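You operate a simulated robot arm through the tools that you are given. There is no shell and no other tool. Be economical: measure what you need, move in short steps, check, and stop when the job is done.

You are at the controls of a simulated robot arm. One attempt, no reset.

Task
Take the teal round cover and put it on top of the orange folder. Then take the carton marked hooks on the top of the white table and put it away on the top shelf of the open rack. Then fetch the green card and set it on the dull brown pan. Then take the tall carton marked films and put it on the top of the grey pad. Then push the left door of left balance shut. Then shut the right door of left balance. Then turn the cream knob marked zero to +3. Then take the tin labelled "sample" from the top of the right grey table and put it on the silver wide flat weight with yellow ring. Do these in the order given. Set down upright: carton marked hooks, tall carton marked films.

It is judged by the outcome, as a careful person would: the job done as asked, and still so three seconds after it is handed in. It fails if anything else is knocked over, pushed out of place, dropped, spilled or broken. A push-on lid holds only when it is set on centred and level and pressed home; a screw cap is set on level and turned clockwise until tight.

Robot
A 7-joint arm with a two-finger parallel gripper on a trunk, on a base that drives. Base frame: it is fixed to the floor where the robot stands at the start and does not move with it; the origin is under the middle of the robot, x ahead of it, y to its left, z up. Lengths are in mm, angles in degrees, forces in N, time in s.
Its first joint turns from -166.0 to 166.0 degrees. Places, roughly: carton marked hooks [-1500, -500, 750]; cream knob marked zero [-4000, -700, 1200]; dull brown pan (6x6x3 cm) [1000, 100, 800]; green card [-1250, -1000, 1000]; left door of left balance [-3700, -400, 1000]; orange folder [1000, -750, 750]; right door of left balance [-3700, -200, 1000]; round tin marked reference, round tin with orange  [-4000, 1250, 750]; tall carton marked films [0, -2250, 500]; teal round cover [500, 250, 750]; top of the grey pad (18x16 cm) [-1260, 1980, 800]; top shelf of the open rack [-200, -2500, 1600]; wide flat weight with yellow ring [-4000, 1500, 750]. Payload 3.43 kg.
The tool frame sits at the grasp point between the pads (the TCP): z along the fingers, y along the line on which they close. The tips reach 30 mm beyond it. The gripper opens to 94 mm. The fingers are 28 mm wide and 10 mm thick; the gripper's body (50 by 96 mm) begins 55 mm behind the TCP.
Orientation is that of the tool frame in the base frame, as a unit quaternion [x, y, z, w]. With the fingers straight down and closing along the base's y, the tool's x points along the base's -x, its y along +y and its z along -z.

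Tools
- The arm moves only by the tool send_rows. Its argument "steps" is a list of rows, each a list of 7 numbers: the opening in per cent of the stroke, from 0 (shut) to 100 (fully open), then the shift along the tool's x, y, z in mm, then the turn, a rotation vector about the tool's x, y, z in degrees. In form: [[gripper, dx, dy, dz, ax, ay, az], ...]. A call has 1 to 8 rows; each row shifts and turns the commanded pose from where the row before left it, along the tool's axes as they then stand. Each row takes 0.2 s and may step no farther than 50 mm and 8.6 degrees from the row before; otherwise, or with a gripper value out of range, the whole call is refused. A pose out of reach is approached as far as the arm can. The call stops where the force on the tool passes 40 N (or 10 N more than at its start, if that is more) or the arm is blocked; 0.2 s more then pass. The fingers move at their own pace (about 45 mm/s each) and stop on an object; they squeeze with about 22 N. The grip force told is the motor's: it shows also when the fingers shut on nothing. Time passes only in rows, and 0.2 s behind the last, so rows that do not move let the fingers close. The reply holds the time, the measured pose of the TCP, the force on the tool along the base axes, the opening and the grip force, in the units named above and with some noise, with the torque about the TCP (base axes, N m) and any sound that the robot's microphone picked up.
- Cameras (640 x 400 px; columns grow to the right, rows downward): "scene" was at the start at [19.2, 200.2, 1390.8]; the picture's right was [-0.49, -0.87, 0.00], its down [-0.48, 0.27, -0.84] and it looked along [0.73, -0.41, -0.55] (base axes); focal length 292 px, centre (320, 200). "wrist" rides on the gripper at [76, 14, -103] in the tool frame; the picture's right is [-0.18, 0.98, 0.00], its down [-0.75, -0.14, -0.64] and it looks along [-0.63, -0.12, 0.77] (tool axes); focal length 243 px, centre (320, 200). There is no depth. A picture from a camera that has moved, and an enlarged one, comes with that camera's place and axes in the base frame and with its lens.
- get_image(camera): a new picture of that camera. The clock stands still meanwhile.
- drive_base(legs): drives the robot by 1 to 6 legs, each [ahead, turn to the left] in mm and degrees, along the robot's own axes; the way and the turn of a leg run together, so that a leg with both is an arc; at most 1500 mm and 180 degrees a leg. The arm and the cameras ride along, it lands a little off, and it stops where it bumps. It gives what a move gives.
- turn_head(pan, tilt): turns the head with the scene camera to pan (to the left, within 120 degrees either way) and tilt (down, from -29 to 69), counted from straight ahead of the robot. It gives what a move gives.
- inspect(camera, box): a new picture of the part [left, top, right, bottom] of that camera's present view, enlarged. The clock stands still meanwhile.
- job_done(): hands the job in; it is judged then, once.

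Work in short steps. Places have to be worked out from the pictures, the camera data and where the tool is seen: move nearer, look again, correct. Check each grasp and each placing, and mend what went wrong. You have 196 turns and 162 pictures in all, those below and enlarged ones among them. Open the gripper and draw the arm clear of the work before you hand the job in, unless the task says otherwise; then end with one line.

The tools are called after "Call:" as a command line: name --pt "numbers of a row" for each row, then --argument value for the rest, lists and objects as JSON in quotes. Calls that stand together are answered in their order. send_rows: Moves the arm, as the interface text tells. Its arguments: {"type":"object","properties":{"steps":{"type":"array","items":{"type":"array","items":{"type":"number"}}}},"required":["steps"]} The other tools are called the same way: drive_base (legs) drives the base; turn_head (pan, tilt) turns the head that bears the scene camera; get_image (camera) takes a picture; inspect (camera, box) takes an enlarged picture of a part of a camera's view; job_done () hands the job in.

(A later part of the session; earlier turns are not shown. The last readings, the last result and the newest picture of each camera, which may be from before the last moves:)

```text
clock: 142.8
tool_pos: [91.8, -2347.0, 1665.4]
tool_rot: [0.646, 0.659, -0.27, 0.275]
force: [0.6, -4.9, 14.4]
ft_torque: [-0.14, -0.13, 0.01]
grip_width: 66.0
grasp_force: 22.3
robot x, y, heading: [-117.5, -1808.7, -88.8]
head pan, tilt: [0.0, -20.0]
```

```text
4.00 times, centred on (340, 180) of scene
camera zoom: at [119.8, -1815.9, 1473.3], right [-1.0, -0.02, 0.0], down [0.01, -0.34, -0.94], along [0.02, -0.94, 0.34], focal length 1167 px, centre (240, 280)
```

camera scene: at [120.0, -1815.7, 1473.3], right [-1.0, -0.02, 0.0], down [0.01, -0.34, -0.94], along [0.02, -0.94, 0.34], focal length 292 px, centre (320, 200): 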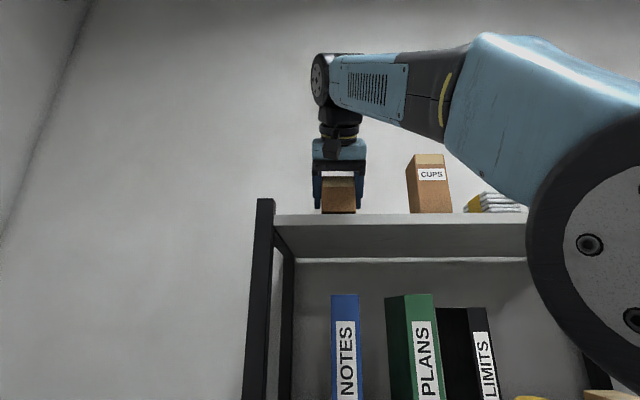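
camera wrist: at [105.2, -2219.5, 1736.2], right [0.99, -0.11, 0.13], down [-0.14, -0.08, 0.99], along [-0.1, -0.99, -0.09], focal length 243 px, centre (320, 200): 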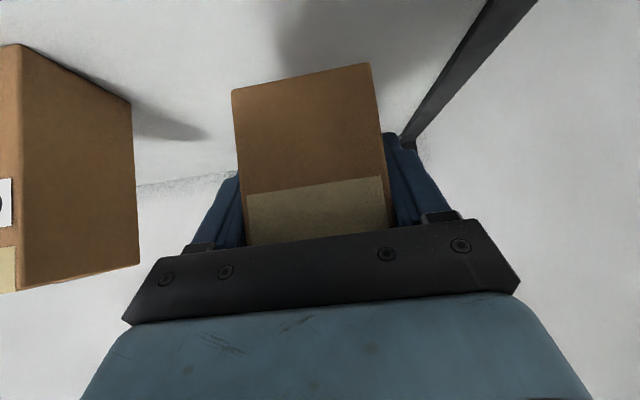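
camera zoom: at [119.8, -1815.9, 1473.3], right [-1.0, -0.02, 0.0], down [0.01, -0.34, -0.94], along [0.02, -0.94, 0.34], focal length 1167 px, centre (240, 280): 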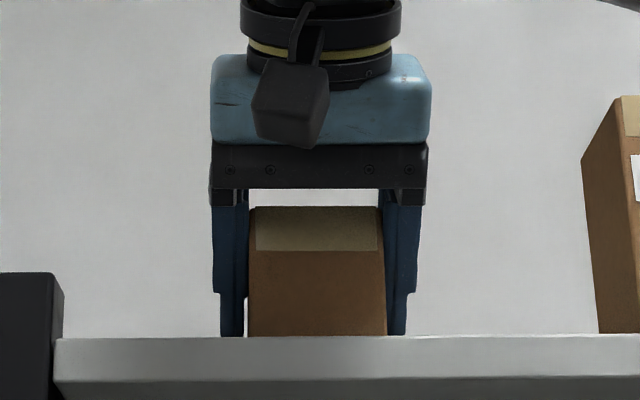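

Resting on the shelf. Release and withdraw along the tool axis.

Call:
send_rows --pt "75 0 0 0 0 0 0" --pt "100 0 0 0 0 0 0" --pt "100 0 0 -20 0 0 0" --pt "100 0 0 -40 0 0 0" --pt "100 0 0 -45 0 0 0" --pt "100 0 0 -45 0 0 0"

Call:
get_image --camera "scene"

Call:
get_image --camera "wrist"

```text
clock: 144.2
tool_pos: [85.3, -2260.9, 1752.6]
tool_rot: [0.65, 0.655, -0.271, 0.274]
force: [1.3, 3.8, 1.4]
ft_torque: [-0.22, 0.05, -0.05]
grip_width: 93.9
grasp_force: 0.1
out of reach, approached as far as the arm can: row 6
robot x, y, heading: [-116.0, -1808.3, -89.2]
head pan, tilt: [0.0, -20.0]
```

```text
94 pictures are left
camera scene: at [118.9, -1813.1, 1473.5], right [-1.0, -0.02, 0.0], down [0.01, -0.34, -0.94], along [0.02, -0.94, 0.34], focal length 292 px, centre (320, 200)
```

scene: 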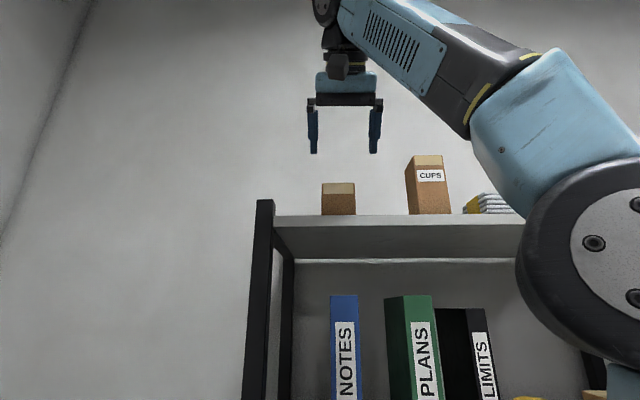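

```text
93 pictures are left
camera wrist: at [97.1, -2132.5, 1770.9], right [0.98, -0.12, 0.13], down [-0.14, -0.07, 0.99], along [-0.11, -0.99, -0.09], focal length 243 px, centre (320, 200)
```

wrist: 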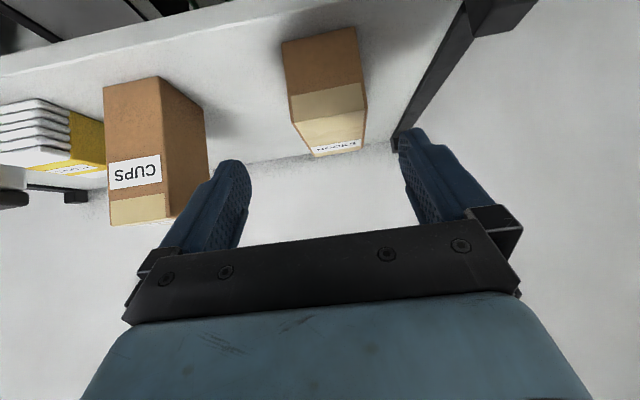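

Carton is upright on the top shelf. Next the green card: back away, bring the tool to vertical and lower.

Call:
drive_base --legs '[[-800, 0]]'

Call:
send_rows --pt "60 31 0 31 0 8 0" --pt "60 35 0 27 0 8 0" --pt "60 38 0 22 0 8 0" --pt "60 41 0 17 0 8 0" --pt "60 43 0 11 0 8 0" --pt "60 44 0 5 0 5 0" --pt "60 0 0 48 0 0 0" --pt "60 0 0 48 0 0 0"

Call:
send_rows --pt "60 0 0 48 0 0 0" --pt "60 0 0 48 0 0 0" --pt "60 0 0 48 0 0 0" --pt "60 0 0 48 0 0 0" --pt "60 0 0 48 0 0 0"

Call:
drive_base --legs '[[0, -45]]'

Call:
drive_base --legs '[[250, 0], [0, -45]]'

Call:
turn_head --pan 0 --tilt 35

Call:
get_image --camera "scene"

```text
clock: 148.5
tool_pos: [76.2, -1478.6, 1750.8]
tool_rot: [0.647, 0.659, -0.269, 0.273]
force: [0.4, 0.0, 0.5]
ft_torque: [0.01, 0.0, 0.0]
grip_width: 94.0
grasp_force: 0.0
robot x, y, heading: [-128.7, -1020.7, -89.2]
head pan, tilt: [0.0, -20.0]
```

```text
clock: 150.3
tool_pos: [121.5, -1368.0, 1417.7]
tool_rot: [0.701, 0.713, -0.002, 0.0]
force: [-0.5, 0.4, -0.6]
ft_torque: [0.03, 0.05, -0.02]
grip_width: 56.4
grasp_force: 0.1
out of reach, approached as far as the arm can: row 4, 5, 6
robot x, y, heading: [-129.5, -1019.6, -88.9]
head pan, tilt: [0.0, -20.0]
```

```text
clock: 151.5
tool_pos: [118.8, -1370.5, 1175.2]
tool_rot: [0.701, 0.713, -0.001, 0.001]
force: [0.1, -0.3, 0.1]
ft_torque: [-0.03, -0.02, -0.01]
grip_width: 56.4
grasp_force: 0.0
robot x, y, heading: [-128.6, -1018.1, -88.9]
head pan, tilt: [0.0, -20.0]
```

```text
clock: 154.2
tool_pos: [-198.4, -1443.8, 1175.8]
tool_rot: [0.92, 0.392, -0.001, 0.001]
force: [0.4, -0.8, 0.8]
ft_torque: [-0.03, 0.02, 0.01]
grip_width: 56.7
grasp_force: 0.0
robot x, y, heading: [-108.4, -1043.3, -133.7]
head pan, tilt: [0.0, -20.0]
```

```text
clock: 158.3
tool_pos: [-628.0, -1437.9, 1175.6]
tool_rot: [1.0, 0.008, -0.001, 0.0]
force: [-1.1, -0.1, -0.8]
ft_torque: [0.01, 0.02, 0.0]
grip_width: 56.5
grasp_force: 0.0
robot x, y, heading: [-275.4, -1261.2, -178.5]
head pan, tilt: [0.0, -20.0]
```

```text
clock: 159.6
tool_pos: [-627.8, -1436.6, 1177.1]
tool_rot: [1.0, 0.008, 0.0, 0.0]
force: [0.1, 0.2, 0.6]
ft_torque: [-0.01, -0.01, -0.02]
grip_width: 56.4
grasp_force: 0.1
robot x, y, heading: [-272.0, -1257.2, -178.3]
head pan, tilt: [0.0, 35.0]
```

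```text
92 pictures are left
camera scene: at [-298.2, -1491.0, 1387.9], right [-0.02, 1.0, 0.0], down [0.57, 0.01, -0.82], along [-0.82, -0.02, -0.57], focal length 292 px, centre (320, 200)
```

scene: 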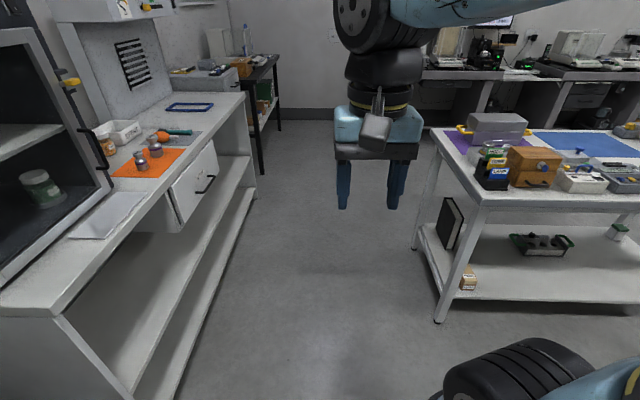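

I drive to in front of the card stand.

Call:
drive_base --legs '[[0, -35], [480, 0]]'

Call:
drive_base --legs '[[0, 35]]'

Call:
turn_head --pan 0 --tilt 45

Call:
get_image --camera "scene"

Call:
get_image --camera "wrist"

```text
clock: 164.3
tool_pos: [-1073.8, -941.3, 1176.3]
tool_rot: [0.957, -0.29, -0.001, 0.0]
force: [-0.8, -0.8, -0.9]
ft_torque: [-0.03, 0.0, -0.02]
grip_width: 56.6
grasp_force: 0.0
robot x, y, heading: [-686.9, -996.5, 146.8]
head pan, tilt: [0.0, 35.0]
```

```text
clock: 166.6
tool_pos: [-1031.0, -1179.7, 1177.3]
tool_rot: [1.0, 0.018, 0.0, 0.0]
force: [0.6, 0.3, 0.1]
ft_torque: [0.0, 0.01, 0.04]
grip_width: 56.4
grasp_force: 0.1
robot x, y, heading: [-684.5, -965.5, -177.8]
head pan, tilt: [0.0, 35.0]
```

```text
clock: 167.4
tool_pos: [-1031.6, -1178.7, 1177.2]
tool_rot: [1.0, 0.018, 0.0, 0.001]
force: [0.0, 0.2, -0.9]
ft_torque: [-0.01, 0.03, -0.03]
grip_width: 56.4
grasp_force: 0.0
robot x, y, heading: [-688.3, -968.7, -177.5]
head pan, tilt: [0.0, 45.0]
```

```text
91 pictures are left
camera scene: at [-697.4, -1200.4, 1373.1], right [-0.04, 1.0, 0.0], down [0.71, 0.03, -0.71], along [-0.71, -0.03, -0.71], focal length 292 px, centre (320, 200)
```

scene: 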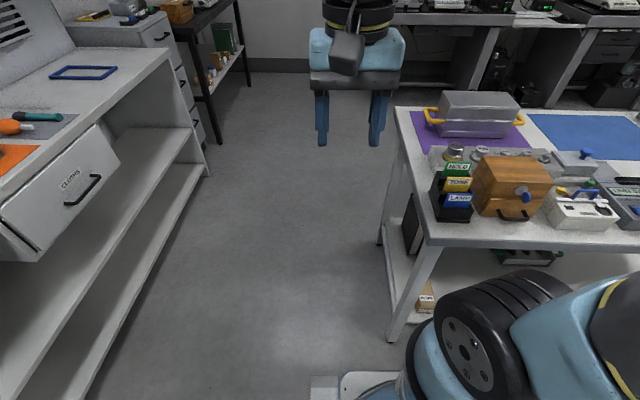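

```text
90 pictures are left
camera wrist: at [-955.4, -1189.0, 1280.0], right [-0.15, -0.99, 0.0], down [-0.76, 0.11, 0.64], along [-0.64, 0.1, -0.77], focal length 243 px, centre (320, 200)
```

wrist: 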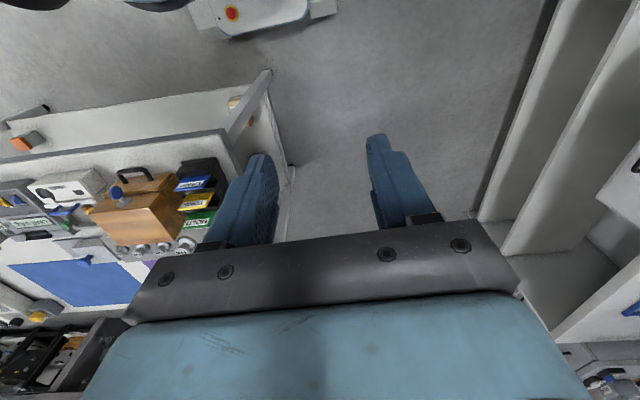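

Green card triangulated at (-1250,-902,941). Move above it and look.

Call:
send_rows --pt "60 -26 -35.6 13 0 0 0" --pt "60 -26 -35.6 13 0 0 0" --pt "60 -26 -35.6 13 0 0 0" --pt "60 -26 -35.6 13 0 0 0" --pt "60 -26 -35.6 13 0 0 0" --pt "60 -26 -35.6 13 0 0 0" --pt "60 -26 -35.6 13 0 0 0" --pt "60 -26 -35.6 13 0 0 0"

Call:
get_image --camera "wrist"

Call:
inspect --camera "scene" --box '[390, 110, 510, 240]'

```text
clock: 169.2
tool_pos: [-1251.4, -902.2, 1074.9]
tool_rot: [1.0, 0.018, -0.001, -0.001]
force: [1.2, -0.3, 0.1]
ft_torque: [0.03, 0.03, 0.02]
grip_width: 56.7
grasp_force: 0.2
robot x, y, heading: [-685.3, -965.4, -177.8]
head pan, tilt: [0.0, 45.0]
```

```text
89 pictures are left
camera wrist: at [-1174.6, -913.0, 1177.1], right [-0.15, -0.99, 0.0], down [-0.76, 0.11, 0.64], along [-0.64, 0.1, -0.77], focal length 243 px, centre (320, 200)
```

wrist: 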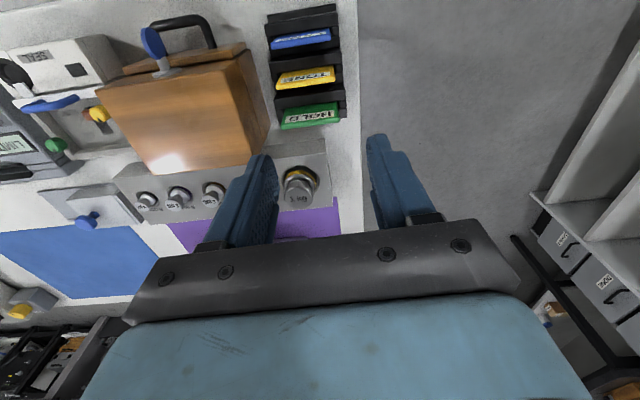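

```text
3.08 times, centred on (450, 175) of scene
camera zoom: at [-697.1, -1200.6, 1373.0], right [-0.04, 1.0, 0.0], down [0.71, 0.03, -0.71], along [-0.71, -0.03, -0.71], focal length 898 px, centre (-80, 277)
```

zoom: 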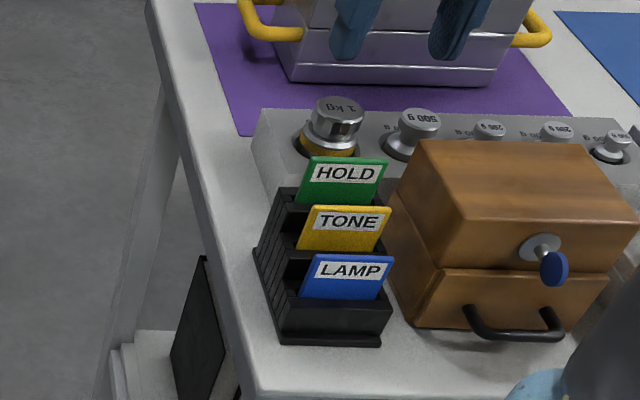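

Card: top edge centre ≈ (-1271,-890,942), ~60 wide along y, thin in x. I turn the gripper 90° so the fingers close along x, and narrow the opening.

Call:
send_rows --pt "50 0 0 0 0 0 8.5" --pt "50 0 0 0 0 0 8.5" --pt "50 0 0 0 0 0 8.5" --pt "50 0 0 0 0 0 8.5" --pt "50 0 0 0 0 0 8.5" --pt "50 0 0 0 0 0 8.5" --pt "50 0 0 0 0 0 8.5" --pt "50 0 0 0 0 0 8.5"

Call:
send_rows --pt "50 0 0 0 0 0 8.5" --pt "50 0 0 0 0 0 8.5" --pt "50 0 0 0 0 0 7"

Call:
get_image --camera "wrist"

```text
clock: 171.0
tool_pos: [-1250.5, -902.3, 1073.1]
tool_rot: [0.838, -0.546, -0.001, 0.001]
force: [0.4, 0.6, -0.4]
ft_torque: [-0.03, -0.01, 0.02]
grip_width: 47.2
grasp_force: 0.0
robot x, y, heading: [-683.9, -965.7, -178.0]
head pan, tilt: [0.0, 45.0]
```

```text
clock: 171.8
tool_pos: [-1251.1, -901.7, 1074.0]
tool_rot: [0.707, -0.707, 0.0, 0.0]
force: [-0.3, -0.2, -1.0]
ft_torque: [0.03, 0.0, -0.01]
grip_width: 46.9
grasp_force: 0.0
robot x, y, heading: [-685.2, -969.1, -178.0]
head pan, tilt: [0.0, 45.0]
```

```text
87 pictures are left
camera wrist: at [-1265.1, -977.1, 1176.3], right [-0.98, 0.18, 0.0], down [0.14, 0.75, 0.64], along [0.12, 0.63, -0.77], focal length 243 px, centre (320, 200)
```

wrist: 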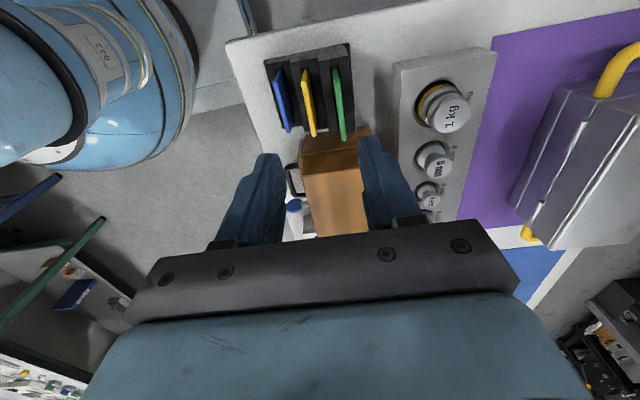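

Card centre at (-1269,-894), aligned with the finger planes. Shift over it and lower to 30 mm above it.

Call:
send_rows --pt "35 -8 18 20 0 0 0" --pt "35 0 0 40 0 0 0"

Call:
get_image --camera "wrist"

Call:
inspect --camera "scene" --box '[390, 90, 510, 220]'

```text
clock: 172.4
tool_pos: [-1266.4, -893.6, 1013.7]
tool_rot: [0.708, -0.706, -0.001, 0.001]
force: [0.1, -0.5, -0.7]
ft_torque: [0.01, 0.0, -0.01]
grip_width: 32.8
grasp_force: 0.1
robot x, y, heading: [-682.0, -966.1, -177.8]
head pan, tilt: [0.0, 45.0]
```

```text
86 pictures are left
camera wrist: at [-1281.6, -969.1, 1115.7], right [-0.98, 0.18, 0.0], down [0.14, 0.75, 0.64], along [0.12, 0.63, -0.77], focal length 243 px, centre (320, 200)
```

wrist: 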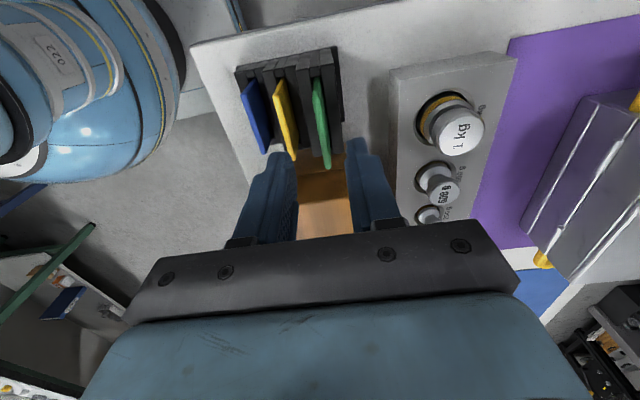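

```text
3.08 times, centred on (450, 155) of scene
camera zoom: at [-697.2, -1200.4, 1373.1], right [-0.04, 1.0, 0.0], down [0.71, 0.03, -0.71], along [-0.71, -0.03, -0.71], focal length 898 px, centre (-80, 338)
```

zoom: 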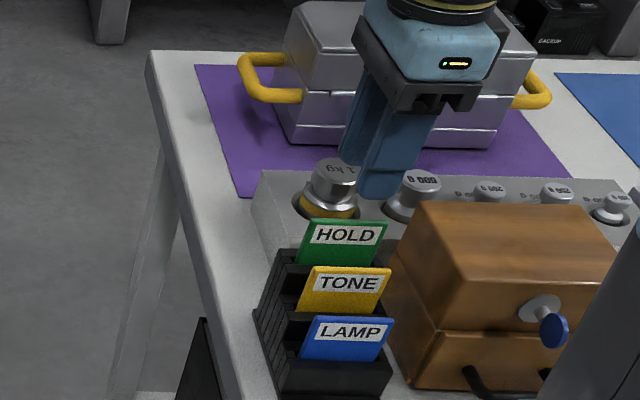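

Aligned. Narrow further (to clear the yellow card) and descend so tips overlap ~28 mm of the card.

Call:
send_rows --pt "24 0 2 20 0 0 0" --pt "24 0 0 20 0 0 0" --pt "24 0 0 15 0 0 0"

Call:
get_image --camera "wrist"

Call:
inspect --camera "scene" --box '[390, 90, 510, 220]'

```text
clock: 173.2
tool_pos: [-1268.9, -894.1, 957.6]
tool_rot: [0.708, -0.706, 0.001, -0.001]
force: [-0.2, 0.2, 0.6]
ft_torque: [0.0, 0.0, 0.01]
grip_width: 22.4
grasp_force: 0.0
robot x, y, heading: [-684.2, -967.2, -177.9]
head pan, tilt: [0.0, 45.0]
```

```text
84 pictures are left
camera wrist: at [-1283.7, -968.7, 1060.6], right [-0.98, 0.18, 0.0], down [0.14, 0.75, 0.64], along [0.12, 0.63, -0.77], focal length 243 px, centre (320, 200)
```

wrist: 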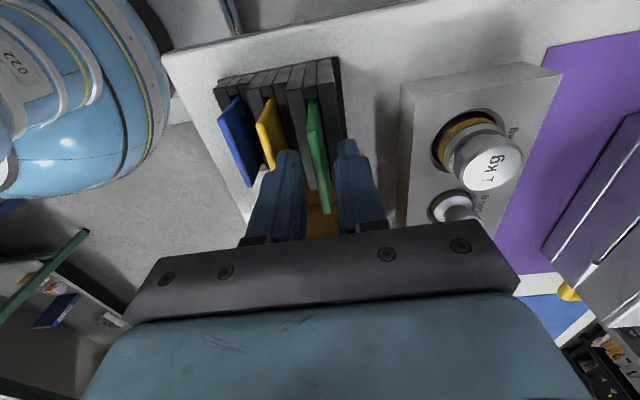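

```text
3.08 times, centred on (450, 155) of scene
camera zoom: at [-697.5, -1200.4, 1373.1], right [-0.04, 1.0, 0.0], down [0.71, 0.03, -0.71], along [-0.71, -0.03, -0.71], focal length 898 px, centre (-80, 338)
```

zoom: 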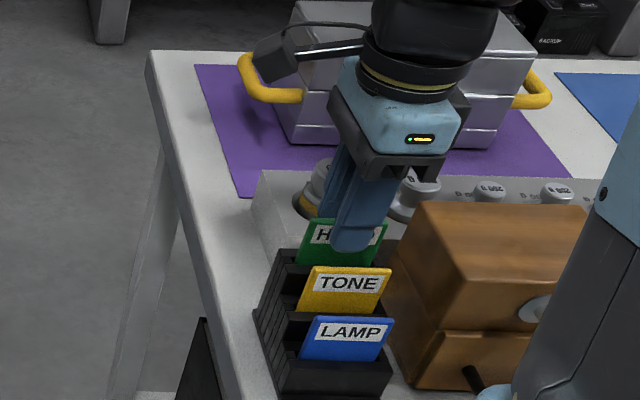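

The card is between the fingers. Go down 8 mm more, close.

Call:
send_rows --pt "24 0 0 8 0 0 0" --pt "5 0 0 0 0 0 0" --pt "0 0 0 0 0 0 0" --pt "0 0 0 0 0 0 0"

Call:
send_rows --pt "0 0 0 -20 0 0 0" --pt "0 0 0 -40 0 0 0" --pt "0 0 0 -40 0 0 0" --pt "0 0 0 -40 0 0 0"

Call:
get_image --camera "wrist"

Call:
inspect --camera "scene" --box '[370, 50, 530, 220]'

```text
clock: 174.2
tool_pos: [-1269.2, -892.3, 949.7]
tool_rot: [0.707, -0.707, 0.0, 0.001]
force: [-0.1, 0.3, -0.2]
ft_torque: [0.0, 0.01, -0.01]
grip_width: 5.0
grasp_force: 21.7
robot x, y, heading: [-682.7, -966.8, -177.8]
head pan, tilt: [0.0, 45.0]
```

```text
clock: 175.2
tool_pos: [-1268.4, -892.8, 1091.1]
tool_rot: [0.708, -0.707, 0.0, 0.001]
force: [-0.3, -0.5, -0.9]
ft_torque: [-0.01, -0.05, 0.0]
grip_width: 4.8
grasp_force: 22.0
robot x, y, heading: [-686.2, -966.8, -177.9]
head pan, tilt: [0.0, 45.0]
```

```text
82 pictures are left
camera wrist: at [-1283.4, -968.5, 1194.3], right [-0.98, 0.18, 0.0], down [0.14, 0.75, 0.64], along [0.12, 0.63, -0.77], focal length 243 px, centre (320, 200)
```

wrist: 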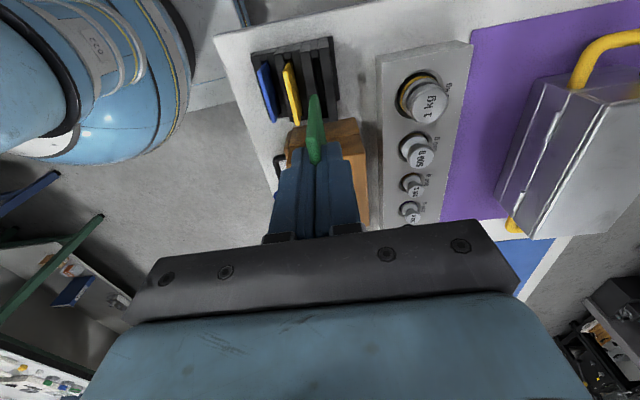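

```text
2.35 times, centred on (450, 135) of scene
camera zoom: at [-698.1, -1200.4, 1373.1], right [-0.04, 1.0, 0.0], down [0.71, 0.03, -0.71], along [-0.71, -0.03, -0.71], focal length 687 px, centre (14, 353)
```

zoom: 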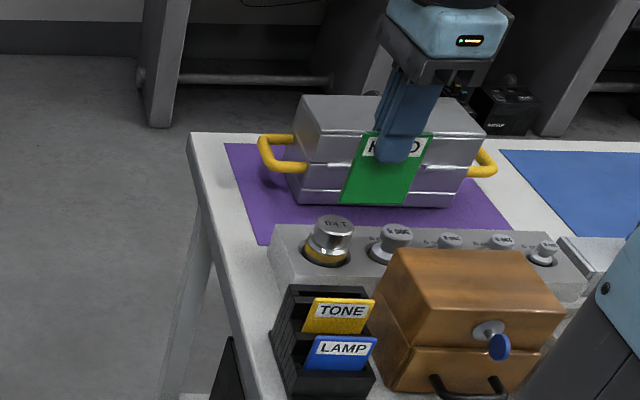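

Card held (≈62×95×5 mm). Plan: carry it to table one, lay it flat on the free strip behind the panels, regrasp it from above by its width and set it flat on the pan. First drive there.

Call:
send_rows --pt "0 0 -30 -30 0 0 0" --pt "0 0 -30 -30 0 0 0" --pt "0 0 -30 -20 0 0 0"

Call:
drive_base --legs '[[-380, 0], [0, -45]]'

Call:
drive_base --legs '[[0, -45], [980, 0]]'

Call:
drive_base --legs '[[0, -45]]'

Call:
drive_base --legs '[[0, -45]]'

Call:
turn_head --pan 0 --tilt 40

Call:
get_image --camera "scene"

```text
clock: 176.0
tool_pos: [-1182.0, -893.9, 1170.5]
tool_rot: [0.708, -0.706, 0.0, 0.0]
force: [-1.0, 0.0, 0.1]
ft_torque: [0.01, -0.06, -0.01]
grip_width: 5.2
grasp_force: 21.4
robot x, y, heading: [-683.8, -966.1, -177.9]
head pan, tilt: [0.0, 45.0]
```

```text
clock: 180.7
tool_pos: [-604.0, -549.9, 1170.9]
tool_rot: [-0.379, 0.926, 0.0, 0.0]
force: [-0.1, -0.6, 0.1]
ft_torque: [0.0, 0.01, 0.0]
grip_width: 4.9
grasp_force: 22.6
robot x, y, heading: [-335.5, -985.6, 136.9]
head pan, tilt: [0.0, 45.0]
```

```text
clock: 188.2
tool_pos: [-222.1, 479.9, 1169.9]
tool_rot: [0.014, 1.0, 0.001, -0.001]
force: [-0.2, -0.1, 0.0]
ft_torque: [-0.04, 0.03, 0.0]
grip_width: 4.7
grasp_force: 21.9
robot x, y, heading: [-356.7, -11.1, 90.7]
head pan, tilt: [0.0, 45.0]
```

```text
clock: 190.9
tool_pos: [85.4, 239.1, 1172.5]
tool_rot: [0.394, 0.919, 0.002, 0.0]
force: [-0.1, -0.6, -0.5]
ft_torque: [-0.02, 0.0, 0.01]
grip_width: 4.8
grasp_force: 21.8
robot x, y, heading: [-390.0, 13.1, 45.6]
head pan, tilt: [0.0, 45.0]
```

```text
clock: 193.5
tool_pos: [109.8, -158.8, 1172.3]
tool_rot: [0.712, 0.702, -0.001, 0.0]
force: [-0.6, 0.0, 0.2]
ft_torque: [-0.03, -0.01, -0.02]
grip_width: 4.8
grasp_force: 21.6
robot x, y, heading: [-385.0, 60.8, 2.0]
head pan, tilt: [0.0, 45.0]
```

```text
clock: 194.2
tool_pos: [109.8, -156.8, 1172.8]
tool_rot: [0.712, 0.702, 0.0, 0.0]
force: [0.4, -0.3, -1.3]
ft_torque: [0.01, 0.04, -0.03]
grip_width: 4.6
grasp_force: 22.1
robot x, y, heading: [-388.4, 59.8, 1.8]
head pan, tilt: [0.0, 40.0]
```

```text
80 pictures are left
camera scene: at [-369.7, 297.8, 1380.3], right [0.03, -1.0, 0.0], down [-0.64, -0.02, -0.77], along [0.77, 0.03, -0.64], focal length 292 px, centre (320, 200)
```

scene: 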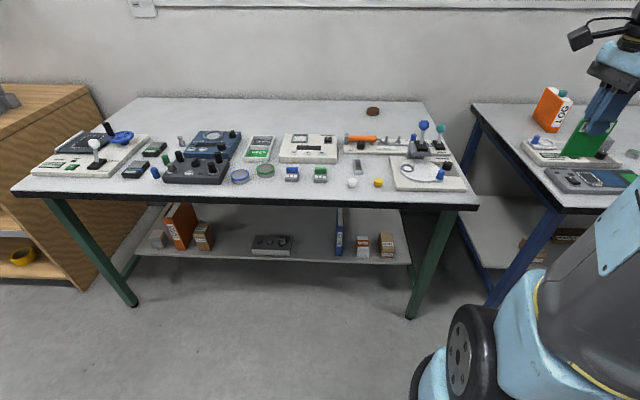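

Drive up to the table and look.

Call:
drive_base --legs '[[400, -2]]'

Call:
turn_head --pan 0 --tilt 30

Call:
get_image --camera "scene"

Call:
get_image --camera "wrist"

```text
clock: 196.7
tool_pos: [493.1, -170.4, 1171.3]
tool_rot: [0.726, 0.687, 0.0, 0.001]
force: [0.2, -0.7, 0.0]
ft_torque: [0.02, 0.02, 0.01]
grip_width: 4.6
grasp_force: 22.6
robot x, y, heading: [2.6, 64.9, -0.2]
head pan, tilt: [0.0, 40.0]
```

```text
clock: 197.4
tool_pos: [493.6, -171.2, 1172.2]
tool_rot: [0.726, 0.688, 0.0, 0.0]
force: [0.0, -0.4, 0.3]
ft_torque: [-0.01, -0.02, -0.02]
grip_width: 4.8
grasp_force: 22.0
robot x, y, heading: [1.4, 65.2, -0.2]
head pan, tilt: [0.0, 30.0]
```

```text
79 pictures are left
camera scene: at [37.5, 303.8, 1395.6], right [0.0, -1.0, 0.0], down [-0.5, 0.0, -0.87], along [0.87, 0.0, -0.5], focal length 292 px, centre (320, 200)
```

scene: 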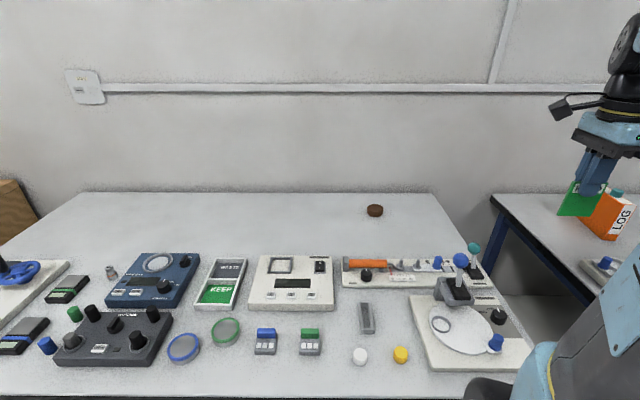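

```text
78 pictures are left
camera wrist: at [511.1, -94.6, 1275.3], right [0.97, -0.24, 0.0], down [-0.18, -0.75, 0.64], along [-0.15, -0.62, -0.77], focal length 243 px, centre (320, 200)
```

wrist: 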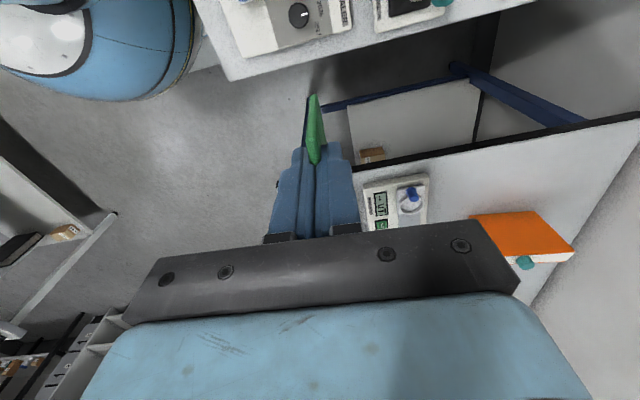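

Zoom at the pan to see its shape.

Call:
inspect --camera "scene" --box '[345, 190, 405, 230]'

```text
10.00 times, centred on (375, 210) of scene
camera zoom: at [37.5, 303.8, 1395.6], right [0.0, -1.0, 0.0], down [-0.5, 0.0, -0.87], along [0.87, 0.0, -0.5], focal length 2918 px, centre (-230, 100)
```

zoom: 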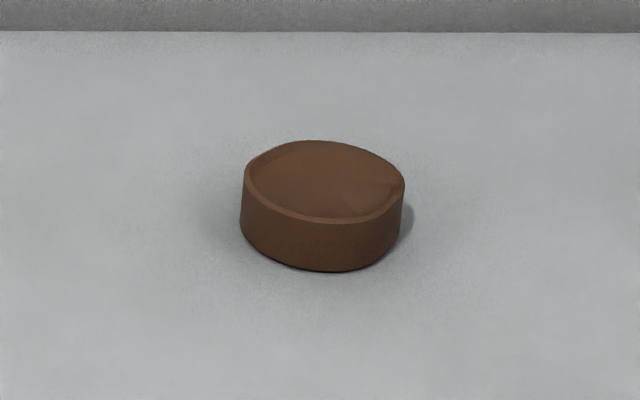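

Pan: shallow dish centred (974,97), rim z≈823, 60 mm wide. I edge forward 35 mm for reach, then carry the card over the free strip near (800,230).

Call:
drive_base --legs '[[35, 0]]'

Call:
send_rows --pt "0 41.5 25 5 0 0 0" --pt "0 41.5 25 5 0 0 0" --pt "0 41.5 25 5 0 0 0" --pt "0 41.5 25 5 0 0 0" --pt "0 41.5 25 5 0 0 0" --pt "0 41.5 25 5 0 0 0" --pt "0 41.5 25 5 0 0 0" --pt "0 41.5 25 5 0 0 0"

Call:
send_rows --pt "0 41.5 25 5 0 0 0" --pt "0 41.5 25 5 -8 0 0" --pt "0 0 0 0 -8 0 0" --pt "0 0 0 0 -8 0 0" --pt "0 0 0 0 -8 0 0" --pt "0 0 0 0 -8 0 0" --pt "0 0 0 0 -8 0 0" --pt "0 0 0 0 -7 0 0"

Call:
get_image --camera "scene"

```text
clock: 198.3
tool_pos: [512.7, -172.6, 1172.6]
tool_rot: [0.728, 0.685, 0.001, -0.001]
force: [0.4, -0.4, -0.2]
ft_torque: [0.0, 0.01, -0.03]
grip_width: 4.8
grasp_force: 22.4
robot x, y, heading: [25.6, 66.5, -0.6]
head pan, tilt: [0.0, 30.0]
stopped in leg 1: the robot was blocked; the commanded pose is now the measured one
```

```text
clock: 200.1
tool_pos: [731.8, 144.2, 1134.2]
tool_rot: [0.727, 0.686, 0.001, -0.001]
force: [-0.7, -1.4, 0.2]
ft_torque: [0.02, -0.02, -0.03]
grip_width: 4.7
grasp_force: 22.2
robot x, y, heading: [21.1, 65.4, -0.8]
head pan, tilt: [0.0, 30.0]
```

```text
clock: 201.9
tool_pos: [786.9, 226.2, 1123.8]
tool_rot: [0.665, 0.626, 0.28, 0.295]
force: [0.3, 0.7, 0.3]
ft_torque: [-0.03, -0.04, 0.01]
grip_width: 5.0
grasp_force: 22.0
out of reach, approached as far as the arm can: row 8
robot x, y, heading: [26.1, 66.3, -0.3]
head pan, tilt: [0.0, 30.0]
```

```text
76 pictures are left
camera scene: at [59.1, 304.2, 1395.7], right [-0.01, -1.0, 0.0], down [-0.5, 0.01, -0.87], along [0.87, -0.01, -0.5], focal length 292 px, centre (320, 200)
```

scene: 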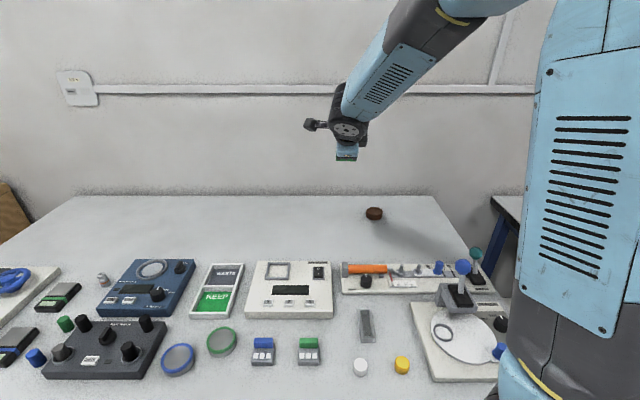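

Pitched ~48° (joint limit) – enough to lay the card. Lower straight down toward the table.

Call:
send_rows --pt "0 0 -33.4 30 0 0 0" --pt "0 0 -33.4 30 0 0 0" --pt "0 0 -33.4 30 0 0 0" --pt "0 0 -33.4 30 0 0 0" --pt "0 0 -26 23.4 0 0 0"

Call:
inspect --camera "scene" --box '[240, 100, 440, 300]'

```text
clock: 203.1
tool_pos: [787.3, 226.4, 908.0]
tool_rot: [0.665, 0.627, 0.278, 0.295]
force: [-0.8, 0.2, 0.0]
ft_torque: [-0.04, -0.03, 0.02]
grip_width: 4.7
grasp_force: 21.5
robot x, y, heading: [22.2, 64.1, -0.5]
head pan, tilt: [0.0, 30.0]
```

```text
2.00 times, centred on (340, 200) of scene
camera zoom: at [58.8, 304.3, 1395.7], right [-0.01, -1.0, 0.0], down [-0.5, 0.01, -0.87], along [0.87, -0.01, -0.5], focal length 584 px, centre (280, 200)
```

zoom: 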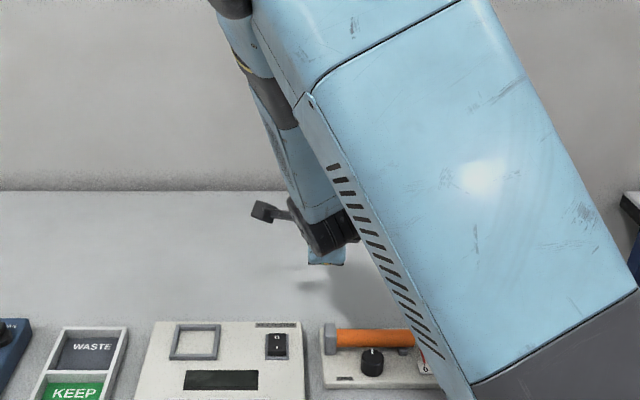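

Call:
get_image --camera "wrist"

```text
74 pictures are left
camera wrist: at [724.6, 307.4, 987.1], right [0.65, -0.22, 0.73], down [-0.61, -0.72, 0.32], along [0.45, -0.66, -0.6], focal length 243 px, centre (320, 200)
```

wrist: 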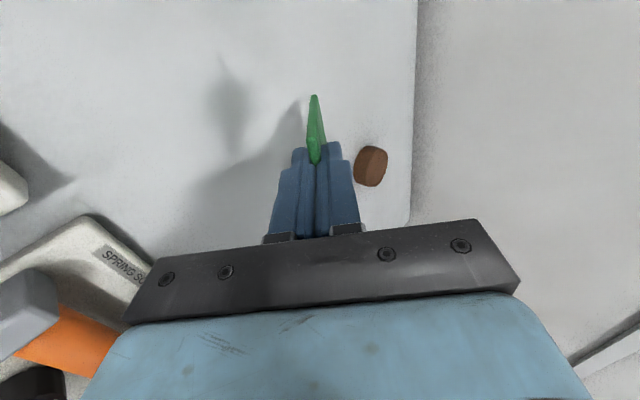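

Clear surroundings. Lower further to just above contact, then feel.

Call:
send_rows --pt "0 0 -14.9 13.4 0 0 0" --pt "0 0 -3.7 3.3 0 0 0" --pt "0 0 -2.2 2 0 0 0"

Call:
send_rows --pt "0 0 -2.2 2 0 0 0" --pt "0 0 -2.2 2 0 0 0"

Call:
get_image --camera "wrist"

```text
clock: 203.9
tool_pos: [787.1, 225.3, 880.3]
tool_rot: [0.665, 0.626, 0.279, 0.296]
force: [0.0, 0.3, -0.4]
ft_torque: [-0.01, -0.01, 0.01]
grip_width: 4.9
grasp_force: 21.8
robot x, y, heading: [24.5, 68.4, -0.8]
head pan, tilt: [0.0, 30.0]
```

```text
clock: 204.5
tool_pos: [786.9, 226.3, 872.7]
tool_rot: [0.665, 0.627, 0.279, 0.296]
force: [-0.3, 0.3, -0.1]
ft_torque: [0.01, 0.04, 0.01]
grip_width: 4.6
grasp_force: 22.2
robot x, y, heading: [24.7, 69.7, -0.7]
head pan, tilt: [0.0, 30.0]
```

```text
73 pictures are left
camera wrist: at [723.0, 307.3, 953.4], right [0.65, -0.22, 0.73], down [-0.62, -0.72, 0.32], along [0.45, -0.66, -0.6], focal length 243 px, centre (320, 200)
```

wrist: 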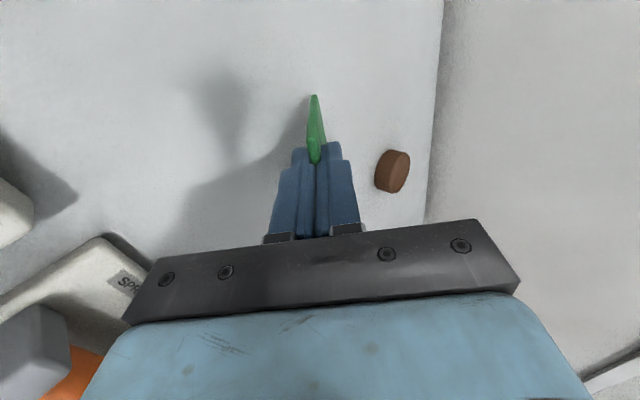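

No contact yet at 872; the card is shorter than thought (~77 mm). Continue in small steps.

Call:
send_rows --pt "0 0 -4.4 4 0 0 0" --pt "0 0 -3 2.7 0 0 0" --pt "0 0 -2.2 2 0 0 0"

Call:
send_rows --pt "0 0 -2.2 2 0 0 0" --pt "0 0 -1.5 1.3 0 0 0"

Call:
send_rows --pt "0 0 -1.5 1.3 0 0 0" --pt "0 0 -1.5 1.3 0 0 0"

```text
clock: 205.3
tool_pos: [785.1, 226.8, 860.8]
tool_rot: [0.665, 0.627, 0.28, 0.296]
force: [-0.1, 0.4, -1.4]
ft_torque: [-0.01, 0.0, -0.05]
grip_width: 4.9
grasp_force: 21.4
robot x, y, heading: [25.0, 64.4, -0.4]
head pan, tilt: [0.0, 30.0]
```

```text
clock: 205.9
tool_pos: [785.5, 226.0, 857.7]
tool_rot: [0.665, 0.626, 0.279, 0.295]
force: [-0.1, -0.1, 0.0]
ft_torque: [0.02, 0.01, 0.0]
grip_width: 4.6
grasp_force: 21.9
robot x, y, heading: [22.8, 67.6, -0.7]
head pan, tilt: [0.0, 30.0]
```

```text
clock: 206.5
tool_pos: [786.3, 227.8, 853.8]
tool_rot: [0.665, 0.626, 0.28, 0.296]
force: [-2.7, -0.1, 11.3]
ft_torque: [-0.05, -0.53, -0.01]
grip_width: 5.2
grasp_force: 22.6
robot x, y, heading: [26.0, 66.3, -0.6]
head pan, tilt: [0.0, 30.0]
```

Contact (11 N). Open a bit and withdraw along the tool axis so the card settles flat.

Call:
send_rows --pt "15 0 0 0 0 0 0" --pt "25 0 0 0 0 0 0" --pt "25 0 0 -15 0 0 0" --pt "25 0 0 -25 0 0 0" --pt "25 0 0 -40 0 0 0" --pt "25 0 0 -45 0 0 0"

Call:
get_image --camera "wrist"

```text
clock: 207.9
tool_pos: [692.8, 231.7, 935.7]
tool_rot: [0.665, 0.627, 0.279, 0.295]
force: [-0.4, 0.3, -0.7]
ft_torque: [-0.03, -0.03, -0.02]
grip_width: 23.3
grasp_force: 0.1
robot x, y, heading: [26.8, 66.7, -0.4]
head pan, tilt: [0.0, 30.0]
```

```text
72 pictures are left
camera wrist: at [630.3, 312.8, 1015.6], right [0.65, -0.22, 0.73], down [-0.62, -0.72, 0.32], along [0.45, -0.66, -0.6], focal length 243 px, centre (320, 200)
```

wrist: 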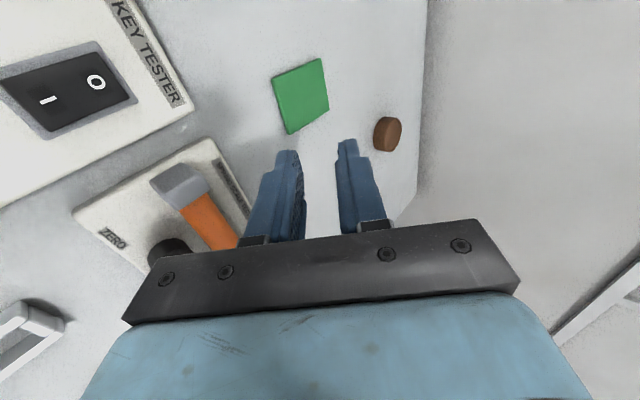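

Card lies flat, centre (813,220), ~72×59 mm, length along x. I raise, level the tool and turn it back so the fingers close along y.

Call:
send_rows --pt "60 0 33 -30 0 0 0" --pt "60 0 33 -30 0 0 0" --pt "60 0 20 -18 8 0 0" --pt "60 0 0 0 8 0 0" --pt "60 0 0 0 8 0 0" --pt "60 0 0 0 8 0 0" --pt "60 0 0 0 8 0 0" --pt "60 0 0 0 8 0 0"

Call:
send_rows --pt "85 0 0 0 0 0 -8.5" --pt "85 0 0 0 0 0 -8.5" --pt "85 0 0 0 0 0 -8.5" --pt "85 0 0 0 0 0 -8.5" --pt "85 0 0 0 0 0 -8.5" --pt "85 0 0 0 0 0 -8.5" --pt "85 0 0 0 0 0 -8.5" --pt "85 0 0 0 0 0 -8.5"

Call:
send_rows --pt "85 0 0 0 0 0 -8.5" --pt "85 0 0 0 0 0 -8.5"

```text
clock: 209.7
tool_pos: [693.9, 230.5, 1053.1]
tool_rot: [0.727, 0.686, 0.0, -0.003]
force: [1.4, -5.0, -0.1]
ft_torque: [0.47, 0.12, 0.0]
grip_width: 56.4
grasp_force: 0.0
robot x, y, heading: [25.1, 65.5, -0.7]
head pan, tilt: [0.0, 30.0]
```

```text
clock: 211.5
tool_pos: [692.5, 231.7, 1052.6]
tool_rot: [0.219, 0.976, 0.001, 0.0]
force: [-1.0, 0.9, -0.1]
ft_torque: [-0.02, -0.02, -0.02]
grip_width: 79.8
grasp_force: 0.1
robot x, y, heading: [22.0, 65.4, -0.8]
head pan, tilt: [0.0, 30.0]
```

```text
clock: 212.1
tool_pos: [692.0, 232.3, 1052.0]
tool_rot: [0.072, 0.997, 0.001, 0.0]
force: [-0.4, 0.0, -0.4]
ft_torque: [0.01, -0.01, -0.02]
grip_width: 79.9
grasp_force: 0.1
robot x, y, heading: [25.0, 64.9, -0.5]
head pan, tilt: [0.0, 30.0]
```

Align the yaw by 4° and go above the card.

Call:
send_rows --pt "85 0 0 0 0 0 -4" --pt "85 -30.4 -1 35 0 0 0" --pt "85 -30.4 -1 35 0 0 0" --pt "85 -30.4 -1 35 0 0 0" --pt "85 -30.4 -1 35 0 0 0" --pt "85 0 0 20 0 0 0"

Call:
get_image --camera "wrist"

```text
clock: 213.5
tool_pos: [812.6, 217.1, 890.1]
tool_rot: [0.038, 0.999, 0.001, -0.001]
force: [0.0, -0.1, 0.6]
ft_torque: [0.01, 0.0, 0.0]
grip_width: 80.0
grasp_force: 0.0
robot x, y, heading: [23.2, 65.6, -0.6]
head pan, tilt: [0.0, 30.0]
```

```text
71 pictures are left
camera wrist: at [737.4, 239.1, 993.4], right [0.26, 0.97, 0.0], down [0.74, -0.2, 0.64], along [0.62, -0.17, -0.77], focal length 243 px, centre (320, 200)
```

wrist: 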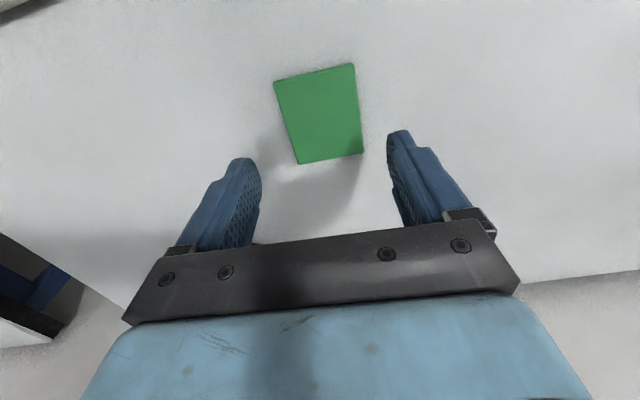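

Card centre (811,220). Adjust 3 mm and descend to the table.

Call:
send_rows --pt "85 1 3 30 0 0 0" --pt "85 0 0 18 0 0 0" --pt "85 0 0 5 0 0 0"

Call:
send_rows --pt "85 0 0 3 0 0 0" --pt "85 0 0 1.5 0 0 0"

```text
clock: 214.3
tool_pos: [812.0, 222.7, 838.7]
tool_rot: [0.038, 0.999, 0.0, 0.0]
force: [-0.1, -0.4, -0.6]
ft_torque: [-0.02, -0.03, 0.02]
grip_width: 79.8
grasp_force: 0.0
robot x, y, heading: [25.8, 65.4, -0.5]
head pan, tilt: [0.0, 30.0]
```

```text
clock: 214.9
tool_pos: [813.6, 222.3, 834.1]
tool_rot: [0.039, 0.999, 0.001, 0.0]
force: [-0.3, -0.7, 0.0]
ft_torque: [0.0, -0.02, -0.01]
grip_width: 79.8
grasp_force: 0.0
robot x, y, heading: [23.2, 66.1, -0.6]
head pan, tilt: [0.0, 30.0]
```

Just above the table; 2 mm more and close.

Call:
send_rows --pt "85 0 0 2 0 0 0" --pt "65 0 0 0 0 0 0" --pt "55 0 0 0 0 0 0" --pt "50 0 0 0 0 0 0" --pt "50 0 0 0 0 0 0"

Call:
send_rows --pt "50 0 0 -15 0 0 0" --pt "50 0 0 -30 0 0 0" --pt "50 0 0 -30 0 0 0"

Call:
get_image --camera "wrist"

```text
clock: 216.1
tool_pos: [812.8, 222.3, 832.5]
tool_rot: [0.038, 0.999, 0.001, 0.0]
force: [-0.7, 0.2, -0.1]
ft_torque: [0.02, 0.01, 0.0]
grip_width: 58.8
grasp_force: 22.3
robot x, y, heading: [25.1, 70.1, -0.7]
head pan, tilt: [0.0, 30.0]
```

```text
clock: 216.9
tool_pos: [813.3, 222.8, 908.0]
tool_rot: [0.039, 0.999, 0.001, -0.001]
force: [0.6, 0.2, -0.5]
ft_torque: [0.01, 0.02, 0.0]
grip_width: 58.7
grasp_force: 22.3
robot x, y, heading: [23.8, 66.7, -0.8]
head pan, tilt: [0.0, 30.0]
```

```text
70 pictures are left
camera wrist: at [737.4, 243.4, 1010.9], right [0.26, 0.97, 0.0], down [0.74, -0.2, 0.64], along [0.62, -0.17, -0.77], focal length 243 px, centre (320, 200)
```

wrist: 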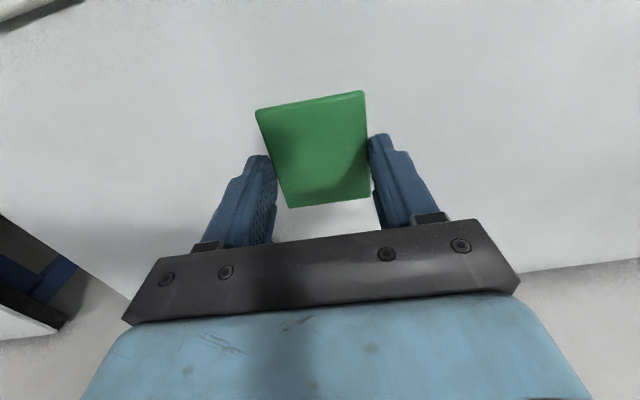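

Card held level. Carry over the pan at (974,97) and look.

Call:
send_rows --pt "50 -34 -22.6 0 0 0 0" --pt "50 -34 -22.6 0 0 0 0" --pt "50 -34 -22.6 0 0 0 0" --pt "50 -34 -22.6 0 0 0 0" --pt "50 -34 -22.6 0 0 0 0"

Call:
inspect --camera "scene" --box '[315, 150, 435, 240]'

Call:
get_image --camera "wrist"

```text
clock: 218.1
tool_pos: [972.8, 96.8, 906.8]
tool_rot: [0.04, 0.999, 0.0, -0.001]
force: [0.0, 0.4, -0.3]
ft_torque: [0.03, -0.01, 0.02]
grip_width: 58.5
grasp_force: 21.4
robot x, y, heading: [24.1, 69.3, -0.7]
head pan, tilt: [0.0, 30.0]
```

```text
4.44 times, centred on (375, 195) of scene
camera zoom: at [59.2, 304.3, 1395.6], right [-0.01, -1.0, 0.0], down [-0.5, 0.01, -0.87], along [0.87, -0.01, -0.5], focal length 1297 px, centre (76, 222)
```

zoom: 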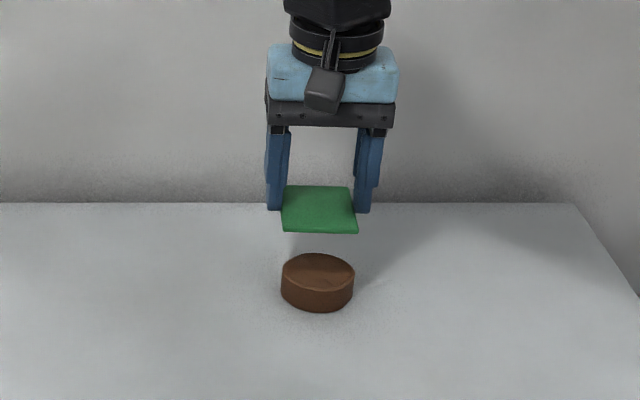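

```text
68 pictures are left
camera wrist: at [897.4, 116.4, 1009.8], right [0.26, 0.97, 0.0], down [0.74, -0.2, 0.64], along [0.62, -0.16, -0.77], focal length 243 px, centre (320, 200)
```

wrist: 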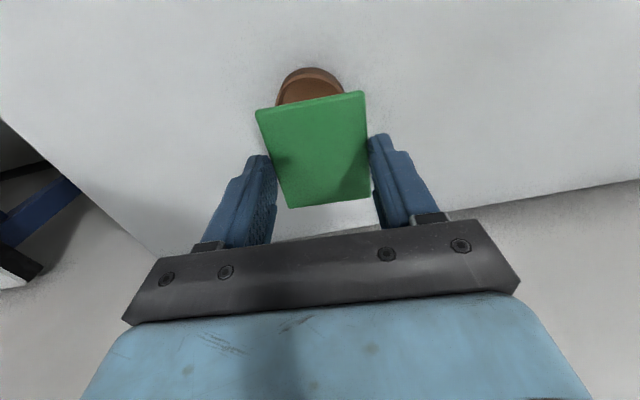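

Aligned with the pan. Lower to just above the rim, then feel.

Call:
send_rows --pt "50 0 0 25 0 0 0" --pt "50 0 0 18 0 0 0" --pt "50 0 0 4 0 0 0"

Call:
send_rows --pt "50 0 0 1.5 0 0 0" --pt "50 0 0 1.5 0 0 0"

Call:
inspect --camera "scene" --box '[345, 180, 405, 225]'

```text
clock: 218.9
tool_pos: [973.2, 97.6, 861.3]
tool_rot: [0.038, 0.999, 0.0, 0.0]
force: [-0.6, -0.5, 0.3]
ft_torque: [-0.02, 0.02, 0.01]
grip_width: 58.6
grasp_force: 21.9
robot x, y, heading: [23.4, 66.3, -0.6]
head pan, tilt: [0.0, 30.0]
```

```text
clock: 219.5
tool_pos: [974.6, 97.9, 857.0]
tool_rot: [0.038, 0.999, 0.001, 0.0]
force: [-0.5, 0.3, 0.3]
ft_torque: [0.03, 0.0, 0.0]
grip_width: 58.9
grasp_force: 22.0
robot x, y, heading: [22.8, 67.5, -0.8]
head pan, tilt: [0.0, 30.0]
```

```text
8.89 times, centred on (375, 202) of scene
camera zoom: at [59.3, 304.2, 1395.7], right [-0.01, -1.0, 0.0], down [-0.5, 0.01, -0.87], along [0.87, -0.01, -0.5], focal length 2594 px, centre (-169, 178)
```

zoom: 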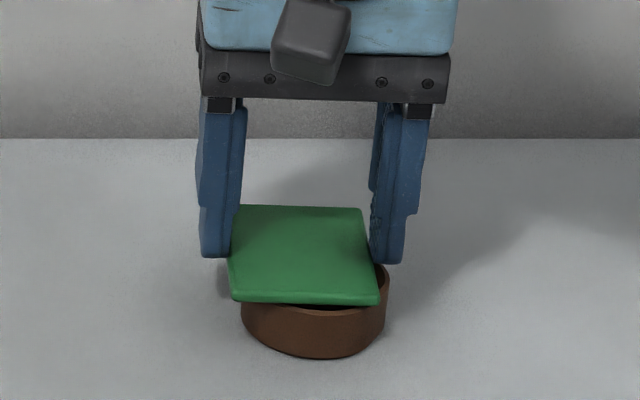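

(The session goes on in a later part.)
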